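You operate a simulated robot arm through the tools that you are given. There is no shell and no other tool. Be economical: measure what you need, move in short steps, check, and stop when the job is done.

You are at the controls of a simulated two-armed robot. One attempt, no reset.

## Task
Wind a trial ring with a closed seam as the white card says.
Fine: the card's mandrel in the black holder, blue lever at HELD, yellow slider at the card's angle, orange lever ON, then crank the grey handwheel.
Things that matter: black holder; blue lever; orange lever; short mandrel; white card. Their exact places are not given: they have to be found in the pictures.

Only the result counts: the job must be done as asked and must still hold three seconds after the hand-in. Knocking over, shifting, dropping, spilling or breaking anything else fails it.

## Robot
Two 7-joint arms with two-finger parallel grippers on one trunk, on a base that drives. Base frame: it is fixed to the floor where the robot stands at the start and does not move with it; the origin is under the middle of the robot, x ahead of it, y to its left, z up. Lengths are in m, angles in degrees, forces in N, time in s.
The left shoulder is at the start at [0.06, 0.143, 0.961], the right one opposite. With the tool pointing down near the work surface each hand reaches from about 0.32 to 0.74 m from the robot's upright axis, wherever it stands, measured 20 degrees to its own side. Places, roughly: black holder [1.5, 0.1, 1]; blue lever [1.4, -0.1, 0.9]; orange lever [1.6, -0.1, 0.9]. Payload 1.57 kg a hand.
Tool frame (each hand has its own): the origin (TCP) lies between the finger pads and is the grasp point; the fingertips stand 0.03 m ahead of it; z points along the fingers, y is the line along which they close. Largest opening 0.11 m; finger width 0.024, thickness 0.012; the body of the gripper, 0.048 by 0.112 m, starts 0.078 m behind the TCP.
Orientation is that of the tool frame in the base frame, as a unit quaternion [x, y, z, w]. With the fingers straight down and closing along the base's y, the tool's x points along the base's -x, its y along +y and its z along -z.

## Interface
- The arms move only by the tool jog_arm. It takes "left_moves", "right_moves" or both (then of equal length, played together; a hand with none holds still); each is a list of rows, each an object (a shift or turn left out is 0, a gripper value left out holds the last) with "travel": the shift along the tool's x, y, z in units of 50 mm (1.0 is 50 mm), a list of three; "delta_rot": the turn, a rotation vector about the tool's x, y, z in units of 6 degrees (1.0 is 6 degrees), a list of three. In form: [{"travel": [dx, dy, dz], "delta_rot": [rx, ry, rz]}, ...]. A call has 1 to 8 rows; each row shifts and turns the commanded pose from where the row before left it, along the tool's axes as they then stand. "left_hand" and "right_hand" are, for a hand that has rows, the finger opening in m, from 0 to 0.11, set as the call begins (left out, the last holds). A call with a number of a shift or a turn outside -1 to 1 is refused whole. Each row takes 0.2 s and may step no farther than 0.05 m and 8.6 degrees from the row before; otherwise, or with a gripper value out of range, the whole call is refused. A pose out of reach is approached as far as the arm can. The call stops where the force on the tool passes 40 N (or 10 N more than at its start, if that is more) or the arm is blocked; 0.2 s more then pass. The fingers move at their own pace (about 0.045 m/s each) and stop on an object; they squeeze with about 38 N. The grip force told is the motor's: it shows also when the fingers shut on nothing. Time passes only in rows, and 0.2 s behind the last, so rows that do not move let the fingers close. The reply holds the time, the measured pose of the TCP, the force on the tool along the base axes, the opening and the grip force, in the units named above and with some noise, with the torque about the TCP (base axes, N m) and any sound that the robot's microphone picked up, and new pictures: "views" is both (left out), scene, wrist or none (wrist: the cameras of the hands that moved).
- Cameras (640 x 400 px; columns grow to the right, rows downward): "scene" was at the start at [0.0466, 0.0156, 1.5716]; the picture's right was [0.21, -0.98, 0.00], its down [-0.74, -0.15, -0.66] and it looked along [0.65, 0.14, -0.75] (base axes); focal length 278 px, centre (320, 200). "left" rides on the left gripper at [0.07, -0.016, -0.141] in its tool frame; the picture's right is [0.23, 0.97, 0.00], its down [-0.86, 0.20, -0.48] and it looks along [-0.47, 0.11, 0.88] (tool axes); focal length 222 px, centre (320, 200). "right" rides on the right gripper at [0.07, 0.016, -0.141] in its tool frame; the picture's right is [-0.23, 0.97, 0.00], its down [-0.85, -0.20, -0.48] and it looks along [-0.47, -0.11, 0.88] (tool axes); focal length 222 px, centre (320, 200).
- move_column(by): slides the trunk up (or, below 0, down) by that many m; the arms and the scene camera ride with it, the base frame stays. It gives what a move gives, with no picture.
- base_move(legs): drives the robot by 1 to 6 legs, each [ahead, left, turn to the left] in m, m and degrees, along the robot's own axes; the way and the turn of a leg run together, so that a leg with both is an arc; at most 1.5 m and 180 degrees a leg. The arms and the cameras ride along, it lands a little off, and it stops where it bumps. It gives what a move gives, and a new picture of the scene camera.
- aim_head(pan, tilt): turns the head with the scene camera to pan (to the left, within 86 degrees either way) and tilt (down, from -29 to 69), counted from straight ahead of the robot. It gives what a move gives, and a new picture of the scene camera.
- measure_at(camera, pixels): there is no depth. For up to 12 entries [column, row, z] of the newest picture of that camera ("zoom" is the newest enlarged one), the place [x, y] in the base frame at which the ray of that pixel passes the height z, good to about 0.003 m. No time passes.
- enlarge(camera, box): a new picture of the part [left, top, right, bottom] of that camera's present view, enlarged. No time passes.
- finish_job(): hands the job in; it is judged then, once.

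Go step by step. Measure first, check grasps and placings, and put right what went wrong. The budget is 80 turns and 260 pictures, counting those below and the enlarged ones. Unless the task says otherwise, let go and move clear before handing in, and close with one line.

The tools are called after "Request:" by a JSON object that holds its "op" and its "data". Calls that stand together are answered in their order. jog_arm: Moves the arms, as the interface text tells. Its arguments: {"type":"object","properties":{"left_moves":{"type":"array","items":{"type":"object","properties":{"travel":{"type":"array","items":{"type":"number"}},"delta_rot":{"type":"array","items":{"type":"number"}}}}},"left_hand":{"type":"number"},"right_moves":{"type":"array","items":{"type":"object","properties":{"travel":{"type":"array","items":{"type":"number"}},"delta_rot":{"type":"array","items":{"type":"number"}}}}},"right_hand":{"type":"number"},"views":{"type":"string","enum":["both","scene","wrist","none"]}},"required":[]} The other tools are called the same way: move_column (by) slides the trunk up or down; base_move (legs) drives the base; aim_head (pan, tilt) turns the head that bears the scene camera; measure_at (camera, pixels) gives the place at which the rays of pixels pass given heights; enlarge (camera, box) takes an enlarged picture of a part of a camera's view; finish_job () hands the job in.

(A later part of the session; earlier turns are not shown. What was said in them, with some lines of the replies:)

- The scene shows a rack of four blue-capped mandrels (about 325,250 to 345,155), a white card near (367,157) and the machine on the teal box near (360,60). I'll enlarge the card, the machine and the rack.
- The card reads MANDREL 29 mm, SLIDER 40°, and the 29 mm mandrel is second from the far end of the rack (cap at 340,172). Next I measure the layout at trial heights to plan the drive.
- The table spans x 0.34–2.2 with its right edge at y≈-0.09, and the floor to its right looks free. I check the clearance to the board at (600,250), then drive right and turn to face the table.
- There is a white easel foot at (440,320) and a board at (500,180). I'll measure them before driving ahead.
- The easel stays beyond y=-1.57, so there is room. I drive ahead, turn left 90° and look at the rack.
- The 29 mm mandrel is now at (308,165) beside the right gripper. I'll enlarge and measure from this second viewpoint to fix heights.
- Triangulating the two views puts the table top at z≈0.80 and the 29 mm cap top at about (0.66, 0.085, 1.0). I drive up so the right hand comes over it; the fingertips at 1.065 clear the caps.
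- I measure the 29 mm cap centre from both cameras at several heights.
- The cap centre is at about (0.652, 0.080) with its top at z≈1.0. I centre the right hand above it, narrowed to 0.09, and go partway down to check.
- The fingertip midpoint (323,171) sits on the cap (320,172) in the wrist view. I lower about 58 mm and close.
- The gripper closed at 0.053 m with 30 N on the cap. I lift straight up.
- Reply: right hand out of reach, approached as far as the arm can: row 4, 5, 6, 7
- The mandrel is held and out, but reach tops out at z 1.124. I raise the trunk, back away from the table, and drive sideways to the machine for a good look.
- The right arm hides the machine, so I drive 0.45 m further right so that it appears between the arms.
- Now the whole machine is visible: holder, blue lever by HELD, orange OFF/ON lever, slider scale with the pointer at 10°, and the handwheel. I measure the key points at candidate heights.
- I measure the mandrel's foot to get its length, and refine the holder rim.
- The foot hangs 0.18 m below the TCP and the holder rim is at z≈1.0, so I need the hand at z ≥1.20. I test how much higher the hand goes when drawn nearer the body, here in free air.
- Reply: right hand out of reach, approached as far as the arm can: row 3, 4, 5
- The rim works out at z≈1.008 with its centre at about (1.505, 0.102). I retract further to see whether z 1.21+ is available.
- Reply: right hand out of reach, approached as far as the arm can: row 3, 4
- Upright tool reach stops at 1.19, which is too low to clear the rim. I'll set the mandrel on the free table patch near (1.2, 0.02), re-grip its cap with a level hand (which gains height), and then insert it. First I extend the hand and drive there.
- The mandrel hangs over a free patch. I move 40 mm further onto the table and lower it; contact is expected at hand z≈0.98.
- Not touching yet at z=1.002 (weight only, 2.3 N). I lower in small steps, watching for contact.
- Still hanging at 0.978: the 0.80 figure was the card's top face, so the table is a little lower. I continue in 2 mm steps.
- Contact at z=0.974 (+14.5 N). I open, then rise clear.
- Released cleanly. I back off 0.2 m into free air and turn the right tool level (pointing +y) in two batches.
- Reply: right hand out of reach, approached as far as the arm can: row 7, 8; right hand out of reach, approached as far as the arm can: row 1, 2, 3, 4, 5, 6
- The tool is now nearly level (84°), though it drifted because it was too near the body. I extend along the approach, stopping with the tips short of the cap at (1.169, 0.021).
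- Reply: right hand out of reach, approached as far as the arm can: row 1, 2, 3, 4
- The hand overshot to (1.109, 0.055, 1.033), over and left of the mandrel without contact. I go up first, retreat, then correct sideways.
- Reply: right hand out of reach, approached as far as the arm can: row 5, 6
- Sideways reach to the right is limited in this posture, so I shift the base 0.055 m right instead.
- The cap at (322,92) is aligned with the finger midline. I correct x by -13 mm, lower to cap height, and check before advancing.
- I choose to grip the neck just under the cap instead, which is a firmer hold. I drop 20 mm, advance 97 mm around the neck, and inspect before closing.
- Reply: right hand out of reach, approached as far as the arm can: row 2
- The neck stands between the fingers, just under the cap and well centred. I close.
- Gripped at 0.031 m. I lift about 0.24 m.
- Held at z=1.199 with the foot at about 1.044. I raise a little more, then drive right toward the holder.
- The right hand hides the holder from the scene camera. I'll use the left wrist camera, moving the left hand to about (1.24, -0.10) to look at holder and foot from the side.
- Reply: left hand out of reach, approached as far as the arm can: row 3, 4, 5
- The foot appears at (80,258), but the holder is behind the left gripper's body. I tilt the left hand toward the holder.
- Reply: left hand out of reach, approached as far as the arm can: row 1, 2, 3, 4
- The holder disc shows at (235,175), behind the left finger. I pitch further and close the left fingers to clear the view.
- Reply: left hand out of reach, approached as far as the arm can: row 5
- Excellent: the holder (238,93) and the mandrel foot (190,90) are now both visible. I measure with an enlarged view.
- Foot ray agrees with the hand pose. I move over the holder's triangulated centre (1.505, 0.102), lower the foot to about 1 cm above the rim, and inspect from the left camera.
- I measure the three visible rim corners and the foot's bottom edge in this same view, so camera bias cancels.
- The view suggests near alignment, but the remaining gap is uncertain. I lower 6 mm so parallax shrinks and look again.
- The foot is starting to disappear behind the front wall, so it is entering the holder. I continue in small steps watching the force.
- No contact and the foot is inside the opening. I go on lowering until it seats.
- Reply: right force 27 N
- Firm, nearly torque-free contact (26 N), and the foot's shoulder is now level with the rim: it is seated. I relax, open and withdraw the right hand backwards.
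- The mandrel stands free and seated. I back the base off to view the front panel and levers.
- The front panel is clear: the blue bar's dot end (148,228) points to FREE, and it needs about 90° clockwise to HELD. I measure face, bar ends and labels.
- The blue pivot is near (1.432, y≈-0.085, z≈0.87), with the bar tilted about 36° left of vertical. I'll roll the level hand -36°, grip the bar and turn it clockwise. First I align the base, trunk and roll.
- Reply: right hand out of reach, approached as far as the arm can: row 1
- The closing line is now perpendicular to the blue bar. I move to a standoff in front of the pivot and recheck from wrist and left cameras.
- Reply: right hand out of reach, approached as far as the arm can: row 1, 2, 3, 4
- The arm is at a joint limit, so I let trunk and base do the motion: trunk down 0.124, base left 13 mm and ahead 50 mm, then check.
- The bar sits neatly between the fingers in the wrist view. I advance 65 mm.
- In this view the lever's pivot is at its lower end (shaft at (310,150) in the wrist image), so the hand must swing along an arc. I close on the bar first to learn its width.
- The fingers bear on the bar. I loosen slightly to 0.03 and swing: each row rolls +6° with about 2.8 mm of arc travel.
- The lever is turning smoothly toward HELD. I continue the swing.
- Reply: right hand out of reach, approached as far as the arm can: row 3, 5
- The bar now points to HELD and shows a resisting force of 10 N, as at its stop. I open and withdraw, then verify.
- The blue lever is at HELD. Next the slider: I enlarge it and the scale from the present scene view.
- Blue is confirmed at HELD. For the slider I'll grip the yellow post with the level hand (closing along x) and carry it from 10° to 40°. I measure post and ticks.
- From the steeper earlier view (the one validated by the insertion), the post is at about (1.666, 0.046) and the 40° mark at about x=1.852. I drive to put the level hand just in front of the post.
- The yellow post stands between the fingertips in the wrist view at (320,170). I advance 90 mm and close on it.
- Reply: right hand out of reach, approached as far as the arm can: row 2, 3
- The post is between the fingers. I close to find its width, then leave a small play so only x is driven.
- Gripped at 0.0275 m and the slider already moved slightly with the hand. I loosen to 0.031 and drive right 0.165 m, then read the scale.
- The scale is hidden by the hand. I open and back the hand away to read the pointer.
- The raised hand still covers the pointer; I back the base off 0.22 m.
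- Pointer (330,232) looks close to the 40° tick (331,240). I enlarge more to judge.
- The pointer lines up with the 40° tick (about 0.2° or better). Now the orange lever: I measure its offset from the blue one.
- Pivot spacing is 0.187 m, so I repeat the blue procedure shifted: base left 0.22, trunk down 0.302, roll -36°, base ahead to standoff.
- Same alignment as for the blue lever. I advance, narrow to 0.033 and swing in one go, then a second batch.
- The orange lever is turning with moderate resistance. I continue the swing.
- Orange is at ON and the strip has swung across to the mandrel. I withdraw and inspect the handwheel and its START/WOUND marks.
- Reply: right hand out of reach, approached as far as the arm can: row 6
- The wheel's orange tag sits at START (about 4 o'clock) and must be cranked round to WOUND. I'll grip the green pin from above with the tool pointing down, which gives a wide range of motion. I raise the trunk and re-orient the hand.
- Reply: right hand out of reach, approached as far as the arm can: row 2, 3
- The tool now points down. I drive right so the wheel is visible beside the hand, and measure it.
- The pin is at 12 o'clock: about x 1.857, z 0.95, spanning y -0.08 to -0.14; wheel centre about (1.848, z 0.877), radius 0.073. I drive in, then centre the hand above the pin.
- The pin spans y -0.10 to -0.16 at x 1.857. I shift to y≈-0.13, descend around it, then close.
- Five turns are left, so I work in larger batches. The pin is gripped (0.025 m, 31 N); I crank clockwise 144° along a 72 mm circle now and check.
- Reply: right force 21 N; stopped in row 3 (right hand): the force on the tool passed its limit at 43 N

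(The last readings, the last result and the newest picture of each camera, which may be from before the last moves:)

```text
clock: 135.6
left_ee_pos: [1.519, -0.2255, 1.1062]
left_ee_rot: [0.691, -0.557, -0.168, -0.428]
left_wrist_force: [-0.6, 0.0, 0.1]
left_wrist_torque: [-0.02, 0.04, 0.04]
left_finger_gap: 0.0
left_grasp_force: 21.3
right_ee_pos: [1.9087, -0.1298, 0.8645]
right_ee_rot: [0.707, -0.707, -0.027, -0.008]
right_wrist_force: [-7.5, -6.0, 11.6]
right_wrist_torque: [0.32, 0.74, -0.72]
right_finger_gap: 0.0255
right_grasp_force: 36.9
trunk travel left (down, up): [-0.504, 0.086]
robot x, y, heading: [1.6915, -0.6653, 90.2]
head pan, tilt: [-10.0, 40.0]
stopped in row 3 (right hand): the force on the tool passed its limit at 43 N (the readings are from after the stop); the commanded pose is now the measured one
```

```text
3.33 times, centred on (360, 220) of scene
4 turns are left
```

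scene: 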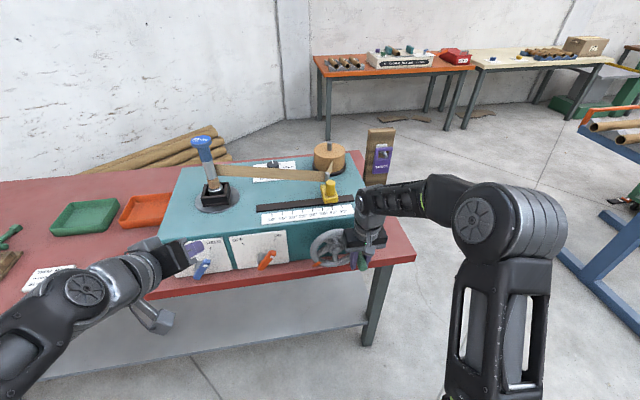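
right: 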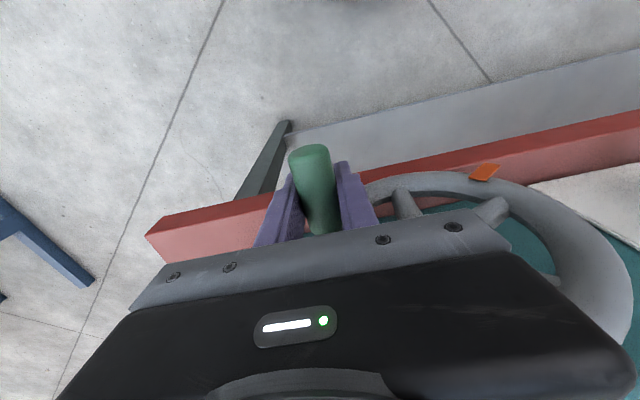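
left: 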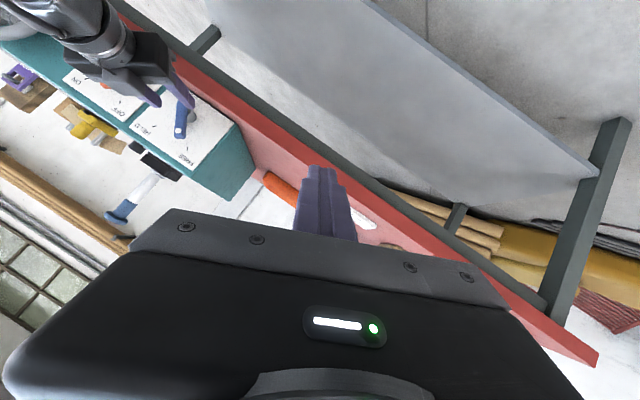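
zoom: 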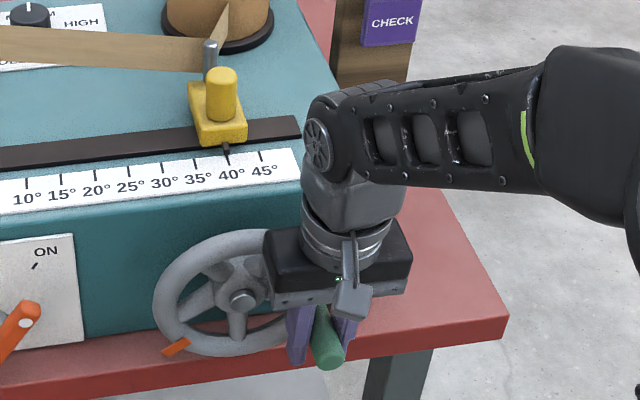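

Clockwise works: the tag moved about 95° (now lower left) and the strip is feeding. The stop was only my radius being slightly large; refitting gives centre (1.841, 0.880), r 0.070. I continue the remaining ~198° on the corrected circle.

Request:
{"op": "jog_arm", "data": {"right_moves": [{"travel": [0.009, 0.065, 0.209]}, {"travel": [0.009, 0.097, 0.196]}, {"travel": [0.008, 0.127, 0.178]}, {"travel": [0.007, 0.153, 0.156]}, {"travel": [0.006, 0.176, 0.131]}, {"travel": [0.005, 0.194, 0.101]}, {"travel": [0.003, 0.208, 0.07]}, {"travel": [0.002, 0.216, 0.037]}], "views": "none"}}

Request:
{"op": "jog_arm", "data": {"right_moves": [{"travel": [0, 0.219, 0.002]}, {"travel": [-0.002, 0.217, -0.032]}, {"travel": [-0.003, 0.209, -0.065]}, {"travel": [-0.004, 0.196, -0.097]}, {"travel": [-0.005, 0.178, -0.127]}, {"travel": [-0.006, 0.156, -0.153]}, {"travel": [-0.008, 0.131, -0.176]}, {"travel": [-0.008, 0.101, -0.194]}], "views": "none"}}

Request:
{"op": "jog_arm", "data": {"right_moves": [{"travel": [-0.009, 0.07, -0.208]}, {"travel": [-0.009, 0.037, -0.216]}, {"travel": [-0.009, 0.002, -0.219]}, {"travel": [-0.009, -0.032, -0.217]}, {"travel": [-0.009, -0.065, -0.209]}, {"travel": [-0.008, -0.097, -0.196]}], "views": "both"}}

Request:
{"op": "enlarge", "data": {"camera": "scene", "box": [290, 160, 430, 280]}}

Request:
{"op": "enlarge", "data": {"camera": "scene", "box": [170, 120, 370, 260]}}

```text
clock: 135.9
left_ee_pos: [1.5183, -0.2265, 1.1065]
left_ee_rot: [0.69, -0.557, -0.169, -0.429]
left_wrist_force: [0.3, 0.8, -0.1]
left_wrist_torque: [0.01, 0.0, 0.0]
left_finger_gap: 0.0
left_grasp_force: 21.2
right_ee_pos: [1.9087, -0.128, 0.8645]
right_ee_rot: [-0.706, 0.707, 0.028, 0.012]
right_wrist_force: [0.5, -14.0, 20.7]
right_wrist_torque: [0.73, 1.51, 0.81]
right_finger_gap: 0.0256
right_grasp_force: 37.6
trunk travel left (down, up): [-0.504, 0.086]
robot x, y, heading: [1.6902, -0.6689, 90.1]
head pan, tilt: [-10.0, 40.0]
stopped in row 1 (right hand): the force on the tool passed its limit at 68 N (the readings are from after the stop); the commanded pose is now the measured one
```

```text
clock: 136.4
left_ee_pos: [1.5196, -0.2257, 1.1061]
left_ee_rot: [0.69, -0.558, -0.168, -0.43]
left_wrist_force: [-0.1, 0.2, -1.0]
left_wrist_torque: [0.01, -0.05, -0.01]
left_finger_gap: 0.0001
left_grasp_force: 21.1
right_ee_pos: [1.9089, -0.1283, 0.8655]
right_ee_rot: [-0.702, 0.711, 0.025, 0.015]
right_wrist_force: [7.8, -13.2, 17.2]
right_wrist_torque: [0.7, 1.28, 0.96]
right_finger_gap: 0.0259
right_grasp_force: 37.2
trunk travel left (down, up): [-0.504, 0.086]
robot x, y, heading: [1.691, -0.6684, 90.2]
head pan, tilt: [-10.0, 40.0]
stopped in row 2 (right hand): the force on the tool passed its limit at 44 N (the readings are from after the stop); the commanded pose is now the measured one
```

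```text
clock: 137.8
left_ee_pos: [1.517, -0.224, 1.1055]
left_ee_rot: [0.691, -0.557, -0.167, -0.429]
left_wrist_force: [0.0, 1.6, -0.8]
left_wrist_torque: [0.04, 0.02, 0.01]
left_finger_gap: 0.0
left_grasp_force: 21.3
right_ee_pos: [1.9047, -0.1283, 0.9262]
right_ee_rot: [-0.706, 0.708, 0.027, 0.012]
right_wrist_force: [-13.7, -13.0, -8.2]
right_wrist_torque: [0.28, 0.01, 0.78]
right_finger_gap: 0.0251
right_grasp_force: 36.6
trunk travel left (down, up): [-0.504, 0.086]
robot x, y, heading: [1.6919, -0.6653, 90.2]
head pan, tilt: [-10.0, 40.0]
```

scene: 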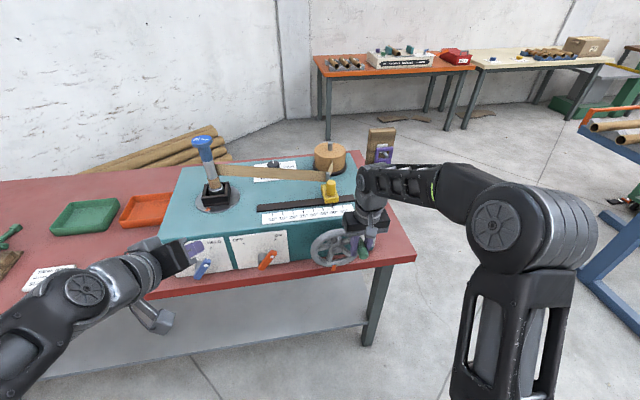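
right: 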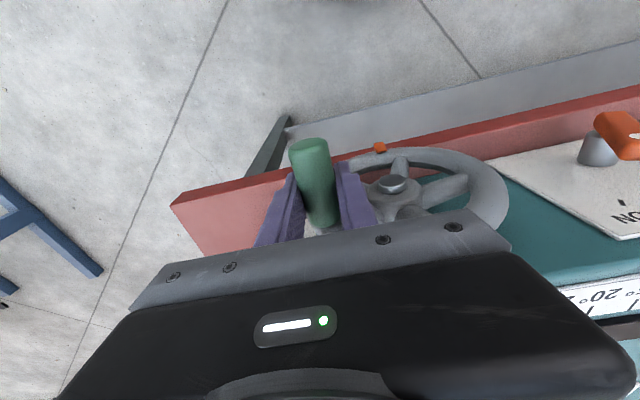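

```text
3.33 times, centred on (360, 220) of scene
```

zoom: 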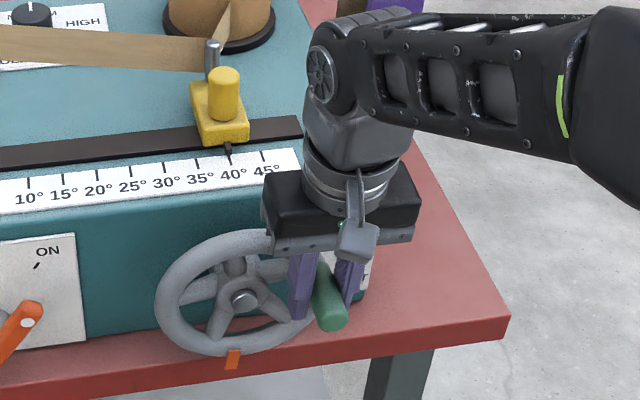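

```text
2.86 times, centred on (270, 190) of scene
3 turns are left
```

zoom: 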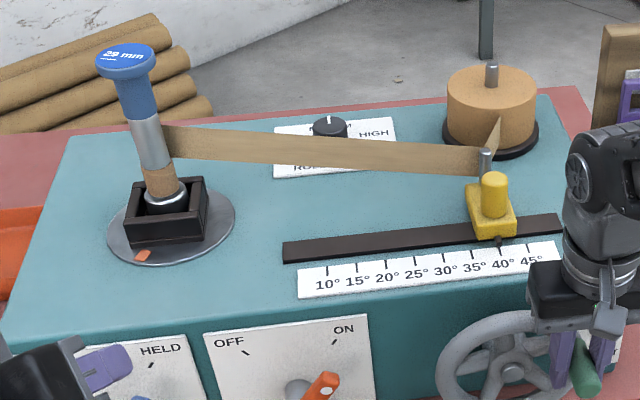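

The block was the gripper body scraping the wheel rim (y-force -14 N), and the third batch turned the wheel back to about 53°. I loosen, shift outward along the pin, tilt the hand 18° away from the wheel, re-close and crank 234° on the refitted circle.

Request:
{"op": "jog_arm", "data": {"right_moves": [{"travel": [0, 0, 0]}, {"travel": [0.25, 0, 0.26]}, {"delta_rot": [0, -1, 0]}, {"delta_rot": [0, -1, 0]}, {"delta_rot": [0, -1, 0]}], "right_hand": 0.036, "views": "none"}}

Request:
{"op": "jog_arm", "data": {"right_moves": [{"travel": [0, 0, 0]}, {"travel": [0, 0, 0]}, {"travel": [0, 0, 0]}], "right_hand": 0.0, "views": "none"}}

Request:
{"op": "jog_arm", "data": {"right_moves": [{"travel": [0.073, -0.085, 0.189]}, {"travel": [0.077, -0.052, 0.199]}, {"travel": [0.079, -0.018, 0.204]}, {"travel": [0.079, 0.016, 0.204]}, {"travel": [0.077, 0.05, 0.199]}, {"travel": [0.074, 0.083, 0.19]}, {"travel": [0.068, 0.114, 0.175]}, {"travel": [0.061, 0.142, 0.156]}], "views": "none"}}

Request:
{"op": "jog_arm", "data": {"right_moves": [{"travel": [0.052, 0.166, 0.134]}, {"travel": [0.042, 0.187, 0.108]}, {"travel": [0.031, 0.203, 0.079]}, {"travel": [0.019, 0.213, 0.049]}, {"travel": [0.007, 0.219, 0.017]}, {"travel": [-0.006, 0.219, -0.015]}, {"travel": [-0.018, 0.214, -0.047]}, {"travel": [-0.03, 0.203, -0.077]}], "views": "scene"}}

Request:
{"op": "jog_arm", "data": {"right_moves": [{"travel": [-0.041, 0.188, -0.106]}, {"travel": [-0.051, 0.168, -0.132]}, {"travel": [-0.06, 0.144, -0.155]}, {"travel": [-0.068, 0.116, -0.174]}, {"travel": [-0.073, 0.085, -0.189]}, {"travel": [-0.077, 0.052, -0.199]}, {"travel": [-0.079, 0.018, -0.204]}, {"travel": [-0.079, -0.016, -0.204]}], "views": "none"}}

Request:
{"op": "jog_arm", "data": {"right_moves": [{"travel": [-0.077, -0.05, -0.199]}, {"travel": [-0.074, -0.083, -0.19]}, {"travel": [0, 0, 0]}], "views": "both"}}

Request:
{"op": "enlarge", "data": {"camera": "scene", "box": [290, 160, 430, 280]}}

Request:
{"op": "enlarge", "data": {"camera": "scene", "box": [170, 120, 370, 260]}}

```text
clock: 139.0
left_ee_pos: [1.5188, -0.2241, 1.1048]
left_ee_rot: [0.69, -0.559, -0.168, -0.429]
left_wrist_force: [-0.6, 0.1, 0.4]
left_wrist_torque: [0.0, 0.0, 0.02]
left_finger_gap: 0.0001
left_grasp_force: 21.1
right_ee_pos: [1.9128, -0.1393, 0.9131]
right_ee_rot: [-0.69, 0.7, 0.136, 0.126]
right_wrist_force: [0.1, 0.5, 0.9]
right_wrist_torque: [0.03, 0.02, -0.01]
right_finger_gap: 0.0361
right_grasp_force: 0.0
trunk travel left (down, up): [-0.504, 0.086]
robot x, y, heading: [1.6912, -0.6653, 90.1]
head pan, tilt: [-10.0, 40.0]
```

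```text
clock: 139.8
left_ee_pos: [1.5174, -0.2232, 1.1051]
left_ee_rot: [0.69, -0.558, -0.168, -0.429]
left_wrist_force: [-0.4, 0.4, 0.5]
left_wrist_torque: [0.01, 0.04, 0.0]
left_finger_gap: 0.0001
left_grasp_force: 21.2
right_ee_pos: [1.9078, -0.1393, 0.9116]
right_ee_rot: [-0.692, 0.698, 0.135, 0.124]
right_wrist_force: [-22.2, -1.5, -9.4]
right_wrist_torque: [0.87, -0.12, 0.89]
right_finger_gap: 0.0257
right_grasp_force: 34.8
trunk travel left (down, up): [-0.504, 0.086]
robot x, y, heading: [1.6901, -0.6624, 90.3]
head pan, tilt: [-10.0, 40.0]
```

```text
clock: 140.9
left_ee_pos: [1.5205, -0.2241, 1.1052]
left_ee_rot: [0.69, -0.558, -0.169, -0.429]
left_wrist_force: [0.3, -0.1, 1.5]
left_wrist_torque: [0.0, 0.01, 0.04]
left_finger_gap: 0.0
left_grasp_force: 21.5
right_ee_pos: [1.9079, -0.1377, 0.8659]
right_ee_rot: [-0.694, 0.696, 0.141, 0.124]
right_wrist_force: [-12.4, -7.8, 7.3]
right_wrist_torque: [-0.55, 0.25, -0.39]
right_finger_gap: 0.0258
right_grasp_force: 36.9
trunk travel left (down, up): [-0.504, 0.086]
robot x, y, heading: [1.6932, -0.6677, 90.5]
head pan, tilt: [-10.0, 40.0]
stopped in row 5 (right hand): the force on the tool passed its limit at 41 N (the readings are from after the stop); the commanded pose is now the measured one
```

```text
clock: 141.8
left_ee_pos: [1.5218, -0.2226, 1.1043]
left_ee_rot: [0.69, -0.559, -0.167, -0.428]
left_wrist_force: [0.4, 0.5, 0.3]
left_wrist_torque: [0.01, 0.01, -0.04]
left_finger_gap: 0.0002
left_grasp_force: 21.4
right_ee_pos: [1.8965, -0.1384, 0.846]
right_ee_rot: [-0.689, 0.702, 0.131, 0.127]
right_wrist_force: [13.1, 5.2, -8.0]
right_wrist_torque: [0.19, 0.16, 1.21]
right_finger_gap: 0.0253
right_grasp_force: 36.8
trunk travel left (down, up): [-0.504, 0.086]
robot x, y, heading: [1.6901, -0.6666, 89.9]
head pan, tilt: [-10.0, 40.0]
stopped in row 4 (right hand): the force on the tool passed its limit at 44 N (the readings are from after the stop); the commanded pose is now the measured one
```

scene: 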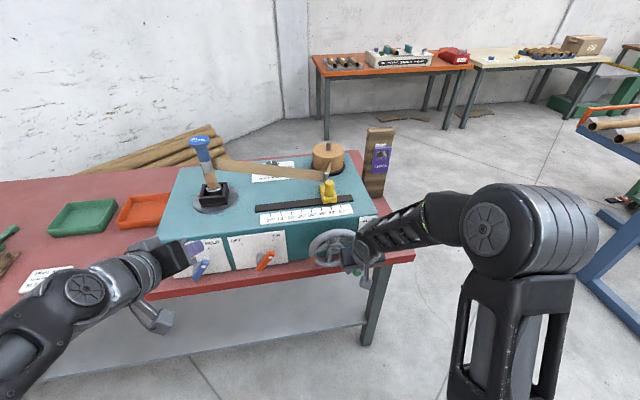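

```text
clock: 142.2
left_ee_pos: [1.5223, -0.2212, 1.1046]
left_ee_rot: [0.689, -0.56, -0.167, -0.429]
left_wrist_force: [0.0, -0.2, -0.2]
left_wrist_torque: [0.01, -0.03, -0.06]
left_finger_gap: 0.0002
left_grasp_force: 22.0
right_ee_pos: [1.8988, -0.1395, 0.8493]
right_ee_rot: [-0.685, 0.705, 0.126, 0.129]
right_wrist_force: [14.4, 9.1, -7.5]
right_wrist_torque: [0.41, 0.22, 1.29]
right_finger_gap: 0.0255
right_grasp_force: 36.8
trunk travel left (down, up): [-0.504, 0.086]
robot x, y, heading: [1.6945, -0.6668, 90.0]
head pan, tilt: [-10.0, 40.0]
stopped in row 2 (right hand): the force on the tool passed its limit at 47 N (the readings are from after the stop); the commanded pose is now the measured one
```

```text
clock: 143.0
left_ee_pos: [1.526, -0.2211, 1.1047]
left_ee_rot: [0.69, -0.56, -0.167, -0.427]
left_wrist_force: [-0.1, 0.3, 0.1]
left_wrist_torque: [-0.01, -0.02, -0.04]
left_finger_gap: 0.0
left_grasp_force: 21.7
right_ee_pos: [1.9077, -0.1389, 0.8694]
right_ee_rot: [-0.684, 0.707, 0.126, 0.127]
right_wrist_force: [30.1, 12.9, -13.9]
right_wrist_torque: [-0.67, -0.1, 1.09]
right_finger_gap: 0.0265
right_grasp_force: 37.5
trunk travel left (down, up): [-0.504, 0.086]
robot x, y, heading: [1.6945, -0.666, 90.0]
head pan, tilt: [-10.0, 40.0]
```

scene: 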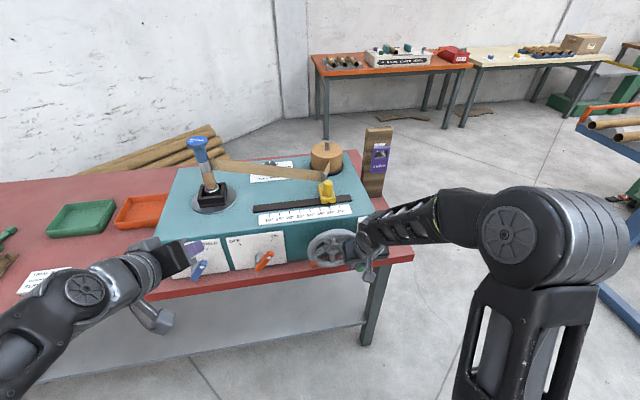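
right: 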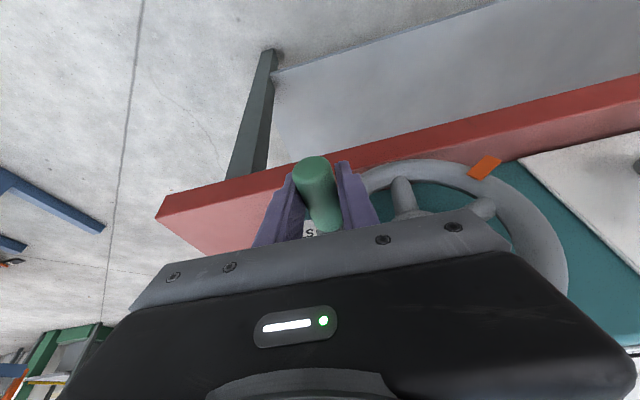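

```text
3.33 times, centred on (360, 220) of scene
```

zoom: 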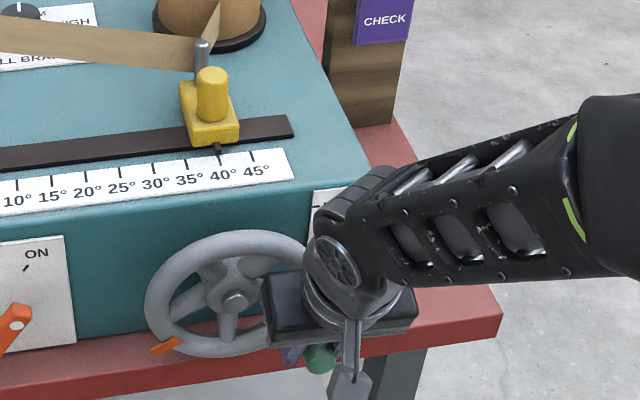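

```text
2.86 times, centred on (270, 190) of scene
2 turns are left
```

zoom: 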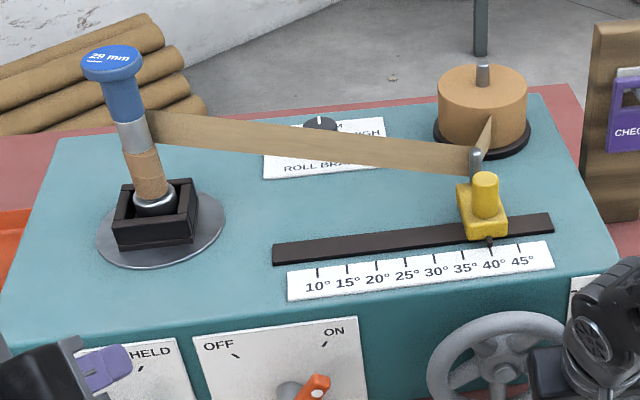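

Two turns are left. A better circle fit through the low-force points gives centre (1.848, 0.887), r 0.0637 (the pin sits inside the rim), which explains the force stops. From φ≈106° I now crank to ≈293° on this circle, keeping the grip, and look.

Request:
{"op": "jog_arm", "data": {"right_moves": [{"travel": [0.07, -0.004, 0.185]}, {"travel": [0.061, 0.098, 0.163]}, {"travel": [0.055, 0.125, 0.146]}, {"travel": [0.048, 0.147, 0.126]}, {"travel": [0.039, 0.167, 0.103]}, {"travel": [0.029, 0.182, 0.078]}, {"travel": [0.019, 0.193, 0.05]}, {"travel": [0.008, 0.199, 0.021]}], "views": "none"}}

Request:
{"op": "jog_arm", "data": {"right_moves": [{"travel": [-0.003, 0.2, -0.008]}, {"travel": [-0.014, 0.196, -0.037]}, {"travel": [-0.025, 0.187, -0.065]}, {"travel": [-0.035, 0.174, -0.092]}, {"travel": [-0.044, 0.157, -0.116]}, {"travel": [-0.052, 0.135, -0.138]}, {"travel": [-0.059, 0.11, -0.156]}, {"travel": [-0.064, 0.083, -0.17]}], "views": "none"}}

Request:
{"op": "jog_arm", "data": {"right_moves": [{"travel": [-0.068, 0.053, -0.18]}, {"travel": [-0.07, 0.023, -0.186]}, {"travel": [-0.07, -0.009, -0.187]}, {"travel": [-0.069, -0.04, -0.183]}, {"travel": [-0.052, -0.052, -0.137]}, {"travel": [0, 0, 0]}], "views": "both"}}

Request:
{"op": "enlarge", "data": {"camera": "scene", "box": [290, 160, 430, 280]}}

Request:
{"op": "enlarge", "data": {"camera": "scene", "box": [170, 120, 370, 260]}}

```text
clock: 144.8
left_ee_pos: [1.5224, -0.2227, 1.105]
left_ee_rot: [0.689, -0.56, -0.167, -0.429]
left_wrist_force: [-0.2, -0.3, 0.8]
left_wrist_torque: [0.01, 0.0, 0.0]
left_finger_gap: 0.0
left_grasp_force: 21.5
right_ee_pos: [1.846, -0.1391, 0.8246]
right_ee_rot: [-0.686, 0.704, 0.128, 0.128]
right_wrist_force: [5.6, -7.2, -4.6]
right_wrist_torque: [0.21, 0.22, 1.0]
right_finger_gap: 0.0261
right_grasp_force: 36.9
trunk travel left (down, up): [-0.504, 0.086]
robot x, y, heading: [1.6915, -0.6685, 89.9]
head pan, tilt: [-10.0, 40.0]
```

```text
clock: 146.6
left_ee_pos: [1.5229, -0.2221, 1.1054]
left_ee_rot: [0.689, -0.56, -0.166, -0.429]
left_wrist_force: [0.6, -0.9, -0.6]
left_wrist_torque: [0.01, 0.02, 0.0]
left_finger_gap: 0.0
left_grasp_force: 21.1
right_ee_pos: [1.783, -0.136, 0.8679]
right_ee_rot: [-0.685, 0.706, 0.127, 0.128]
right_wrist_force: [4.8, -2.5, -7.7]
right_wrist_torque: [0.47, 0.39, 0.86]
right_finger_gap: 0.0261
right_grasp_force: 37.4
trunk travel left (down, up): [-0.504, 0.086]
robot x, y, heading: [1.6935, -0.6668, 89.9]
head pan, tilt: [-10.0, 40.0]
```

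```text
clock: 148.0
left_ee_pos: [1.5189, -0.2229, 1.1049]
left_ee_rot: [0.69, -0.558, -0.166, -0.43]
left_wrist_force: [-0.2, 0.1, 0.8]
left_wrist_torque: [0.01, 0.02, -0.02]
left_finger_gap: 0.0
left_grasp_force: 21.3
right_ee_pos: [1.7774, -0.1372, 0.9152]
right_ee_rot: [-0.687, 0.703, 0.131, 0.128]
right_wrist_force: [-33.1, -5.7, 1.6]
right_wrist_torque: [0.06, 0.59, 1.15]
right_finger_gap: 0.0262
right_grasp_force: 37.3
trunk travel left (down, up): [-0.504, 0.086]
robot x, y, heading: [1.6935, -0.6663, 89.8]
head pan, tilt: [-10.0, 40.0]
```

scene: 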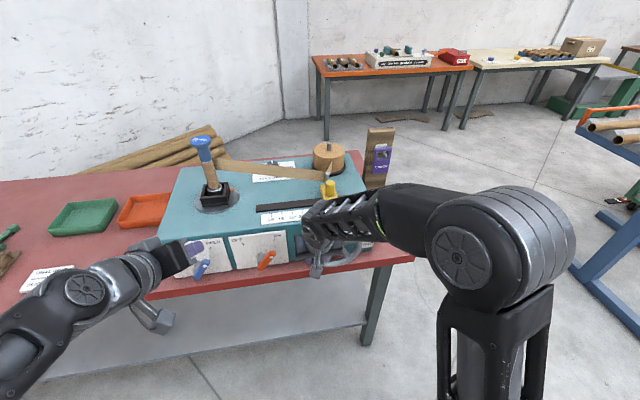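
right: 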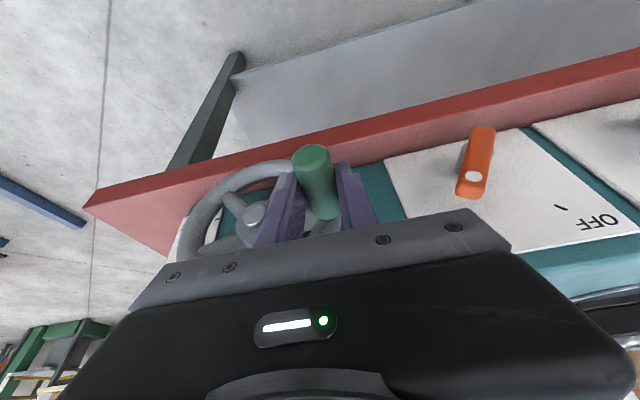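

```text
3.33 times, centred on (360, 220) of scene
```

zoom: 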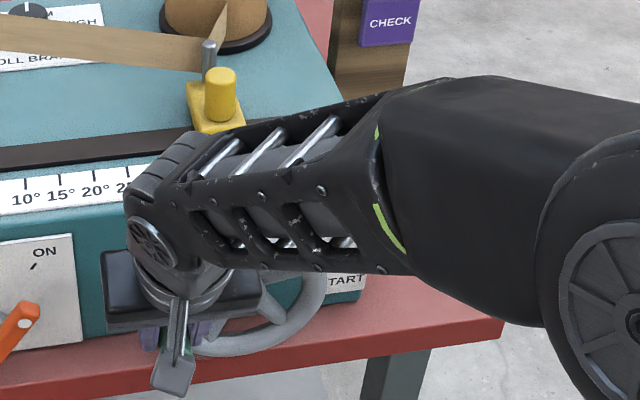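

```text
2.86 times, centred on (270, 190) of scene
1 turns are left
```

zoom: 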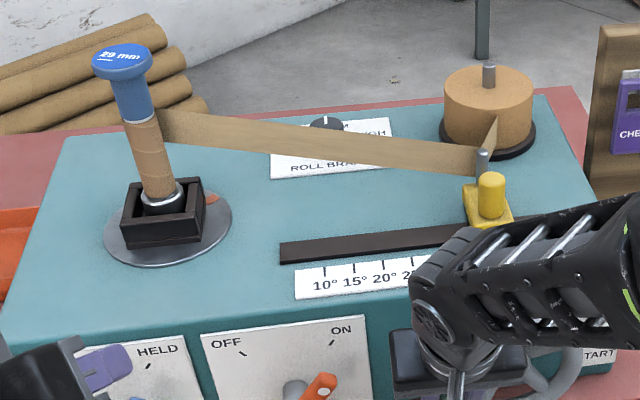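

The strip has wound up to the neck with the pin at about 290° (WOUND is around there); the remaining force is radial. In this last turn I nudge a few degrees more on a corrected radius, release, slide off the pin, back away and hand in: mandrel seated, HELD, 40°, ON, cranked.

Request:
{"op": "jog_arm", "data": {"right_moves": [{"travel": [-0.04, 0.1, -0.11]}, {"travel": [-0.057, -0.04, -0.148]}, {"travel": [0, 0, 0]}], "views": "none"}}

Request:
{"op": "jog_arm", "data": {"right_moves": [{"travel": [0, 0, 0]}, {"travel": [0, 0, 0]}, {"travel": [0, 0, 0]}], "right_hand": 0.055, "views": "none"}}

Request:
{"op": "jog_arm", "data": {"right_moves": [{"travel": [0.75, 0, -0.28]}, {"travel": [0.75, 0, -0.28]}, {"travel": [0.75, 0, -0.28]}], "views": "none"}}

Request:
{"op": "base_move", "data": {"legs": [[-0.15, 0, 0]]}}

Request:
{"op": "finish_job", "data": {}}

```text
clock: 148.8
left_ee_pos: [1.5217, -0.2224, 1.1043]
left_ee_rot: [0.689, -0.56, -0.166, -0.43]
left_wrist_force: [-0.3, -0.2, -0.1]
left_wrist_torque: [0.04, 0.02, -0.01]
left_finger_gap: 0.0
left_grasp_force: 21.5
right_ee_pos: [1.7803, -0.137, 0.9281]
right_ee_rot: [-0.686, 0.705, 0.128, 0.128]
right_wrist_force: [-21.0, -0.6, 2.1]
right_wrist_torque: [0.12, 0.38, 0.98]
right_finger_gap: 0.0262
right_grasp_force: 37.7
trunk travel left (down, up): [-0.504, 0.086]
robot x, y, heading: [1.6926, -0.6667, 89.7]
head pan, tilt: [-10.0, 40.0]
```

```text
clock: 149.6
left_ee_pos: [1.5207, -0.2233, 1.1043]
left_ee_rot: [0.689, -0.56, -0.166, -0.429]
left_wrist_force: [0.3, 0.4, 0.0]
left_wrist_torque: [-0.02, -0.02, -0.02]
left_finger_gap: 0.0
left_grasp_force: 20.8
right_ee_pos: [1.7831, -0.1366, 0.926]
right_ee_rot: [-0.686, 0.705, 0.127, 0.128]
right_wrist_force: [0.1, 0.2, -0.3]
right_wrist_torque: [0.0, -0.01, -0.02]
right_finger_gap: 0.055
right_grasp_force: 0.1
trunk travel left (down, up): [-0.504, 0.086]
robot x, y, heading: [1.695, -0.6636, 90.0]
head pan, tilt: [-10.0, 40.0]
```

```text
clock: 150.4
left_ee_pos: [1.5214, -0.2234, 1.1041]
left_ee_rot: [0.689, -0.56, -0.167, -0.429]
left_wrist_force: [-0.6, -0.8, -0.1]
left_wrist_torque: [0.01, -0.01, 0.01]
left_finger_gap: 0.0002
left_grasp_force: 21.5
right_ee_pos: [1.7798, -0.2567, 0.9275]
right_ee_rot: [-0.685, 0.705, 0.128, 0.129]
right_wrist_force: [-0.1, -0.1, -0.1]
right_wrist_torque: [0.01, -0.02, 0.01]
right_finger_gap: 0.0549
right_grasp_force: 0.1
trunk travel left (down, up): [-0.504, 0.086]
robot x, y, heading: [1.6931, -0.667, 89.8]
head pan, tilt: [-10.0, 40.0]
```

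```text
clock: 151.8
left_ee_pos: [1.5227, -0.3765, 1.1057]
left_ee_rot: [0.689, -0.56, -0.167, -0.429]
left_wrist_force: [0.2, 0.2, 0.9]
left_wrist_torque: [0.0, 0.02, 0.02]
left_finger_gap: 0.0
left_grasp_force: 21.3
right_ee_pos: [1.7812, -0.41, 0.9264]
right_ee_rot: [-0.684, 0.706, 0.128, 0.129]
right_wrist_force: [-0.3, -0.4, -0.1]
right_wrist_torque: [0.03, 0.0, 0.02]
right_finger_gap: 0.0549
right_grasp_force: 0.2
trunk travel left (down, up): [-0.504, 0.086]
robot x, y, heading: [1.693, -0.82, 89.9]
head pan, tilt: [-10.0, 40.0]
```

scene: 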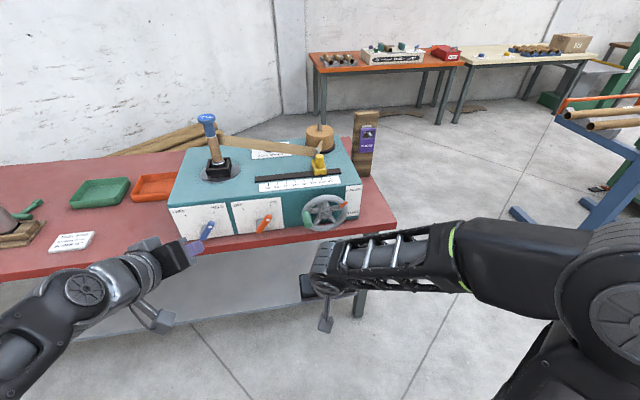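

```text
The job is handed in.
```

I handed the job in with every setting made and the ring wound, but I could not confirm that the wheel's orange tag stopped exactly on WOUND. The 29 mm mandrel is in the holder, blue is at HELD, the slider is at 40° and orange is ON. I cranked the wheel clockwise about 285–290° to roughly WOUND, slipping back about 40° once along the way, then released it and backed both hands clear.
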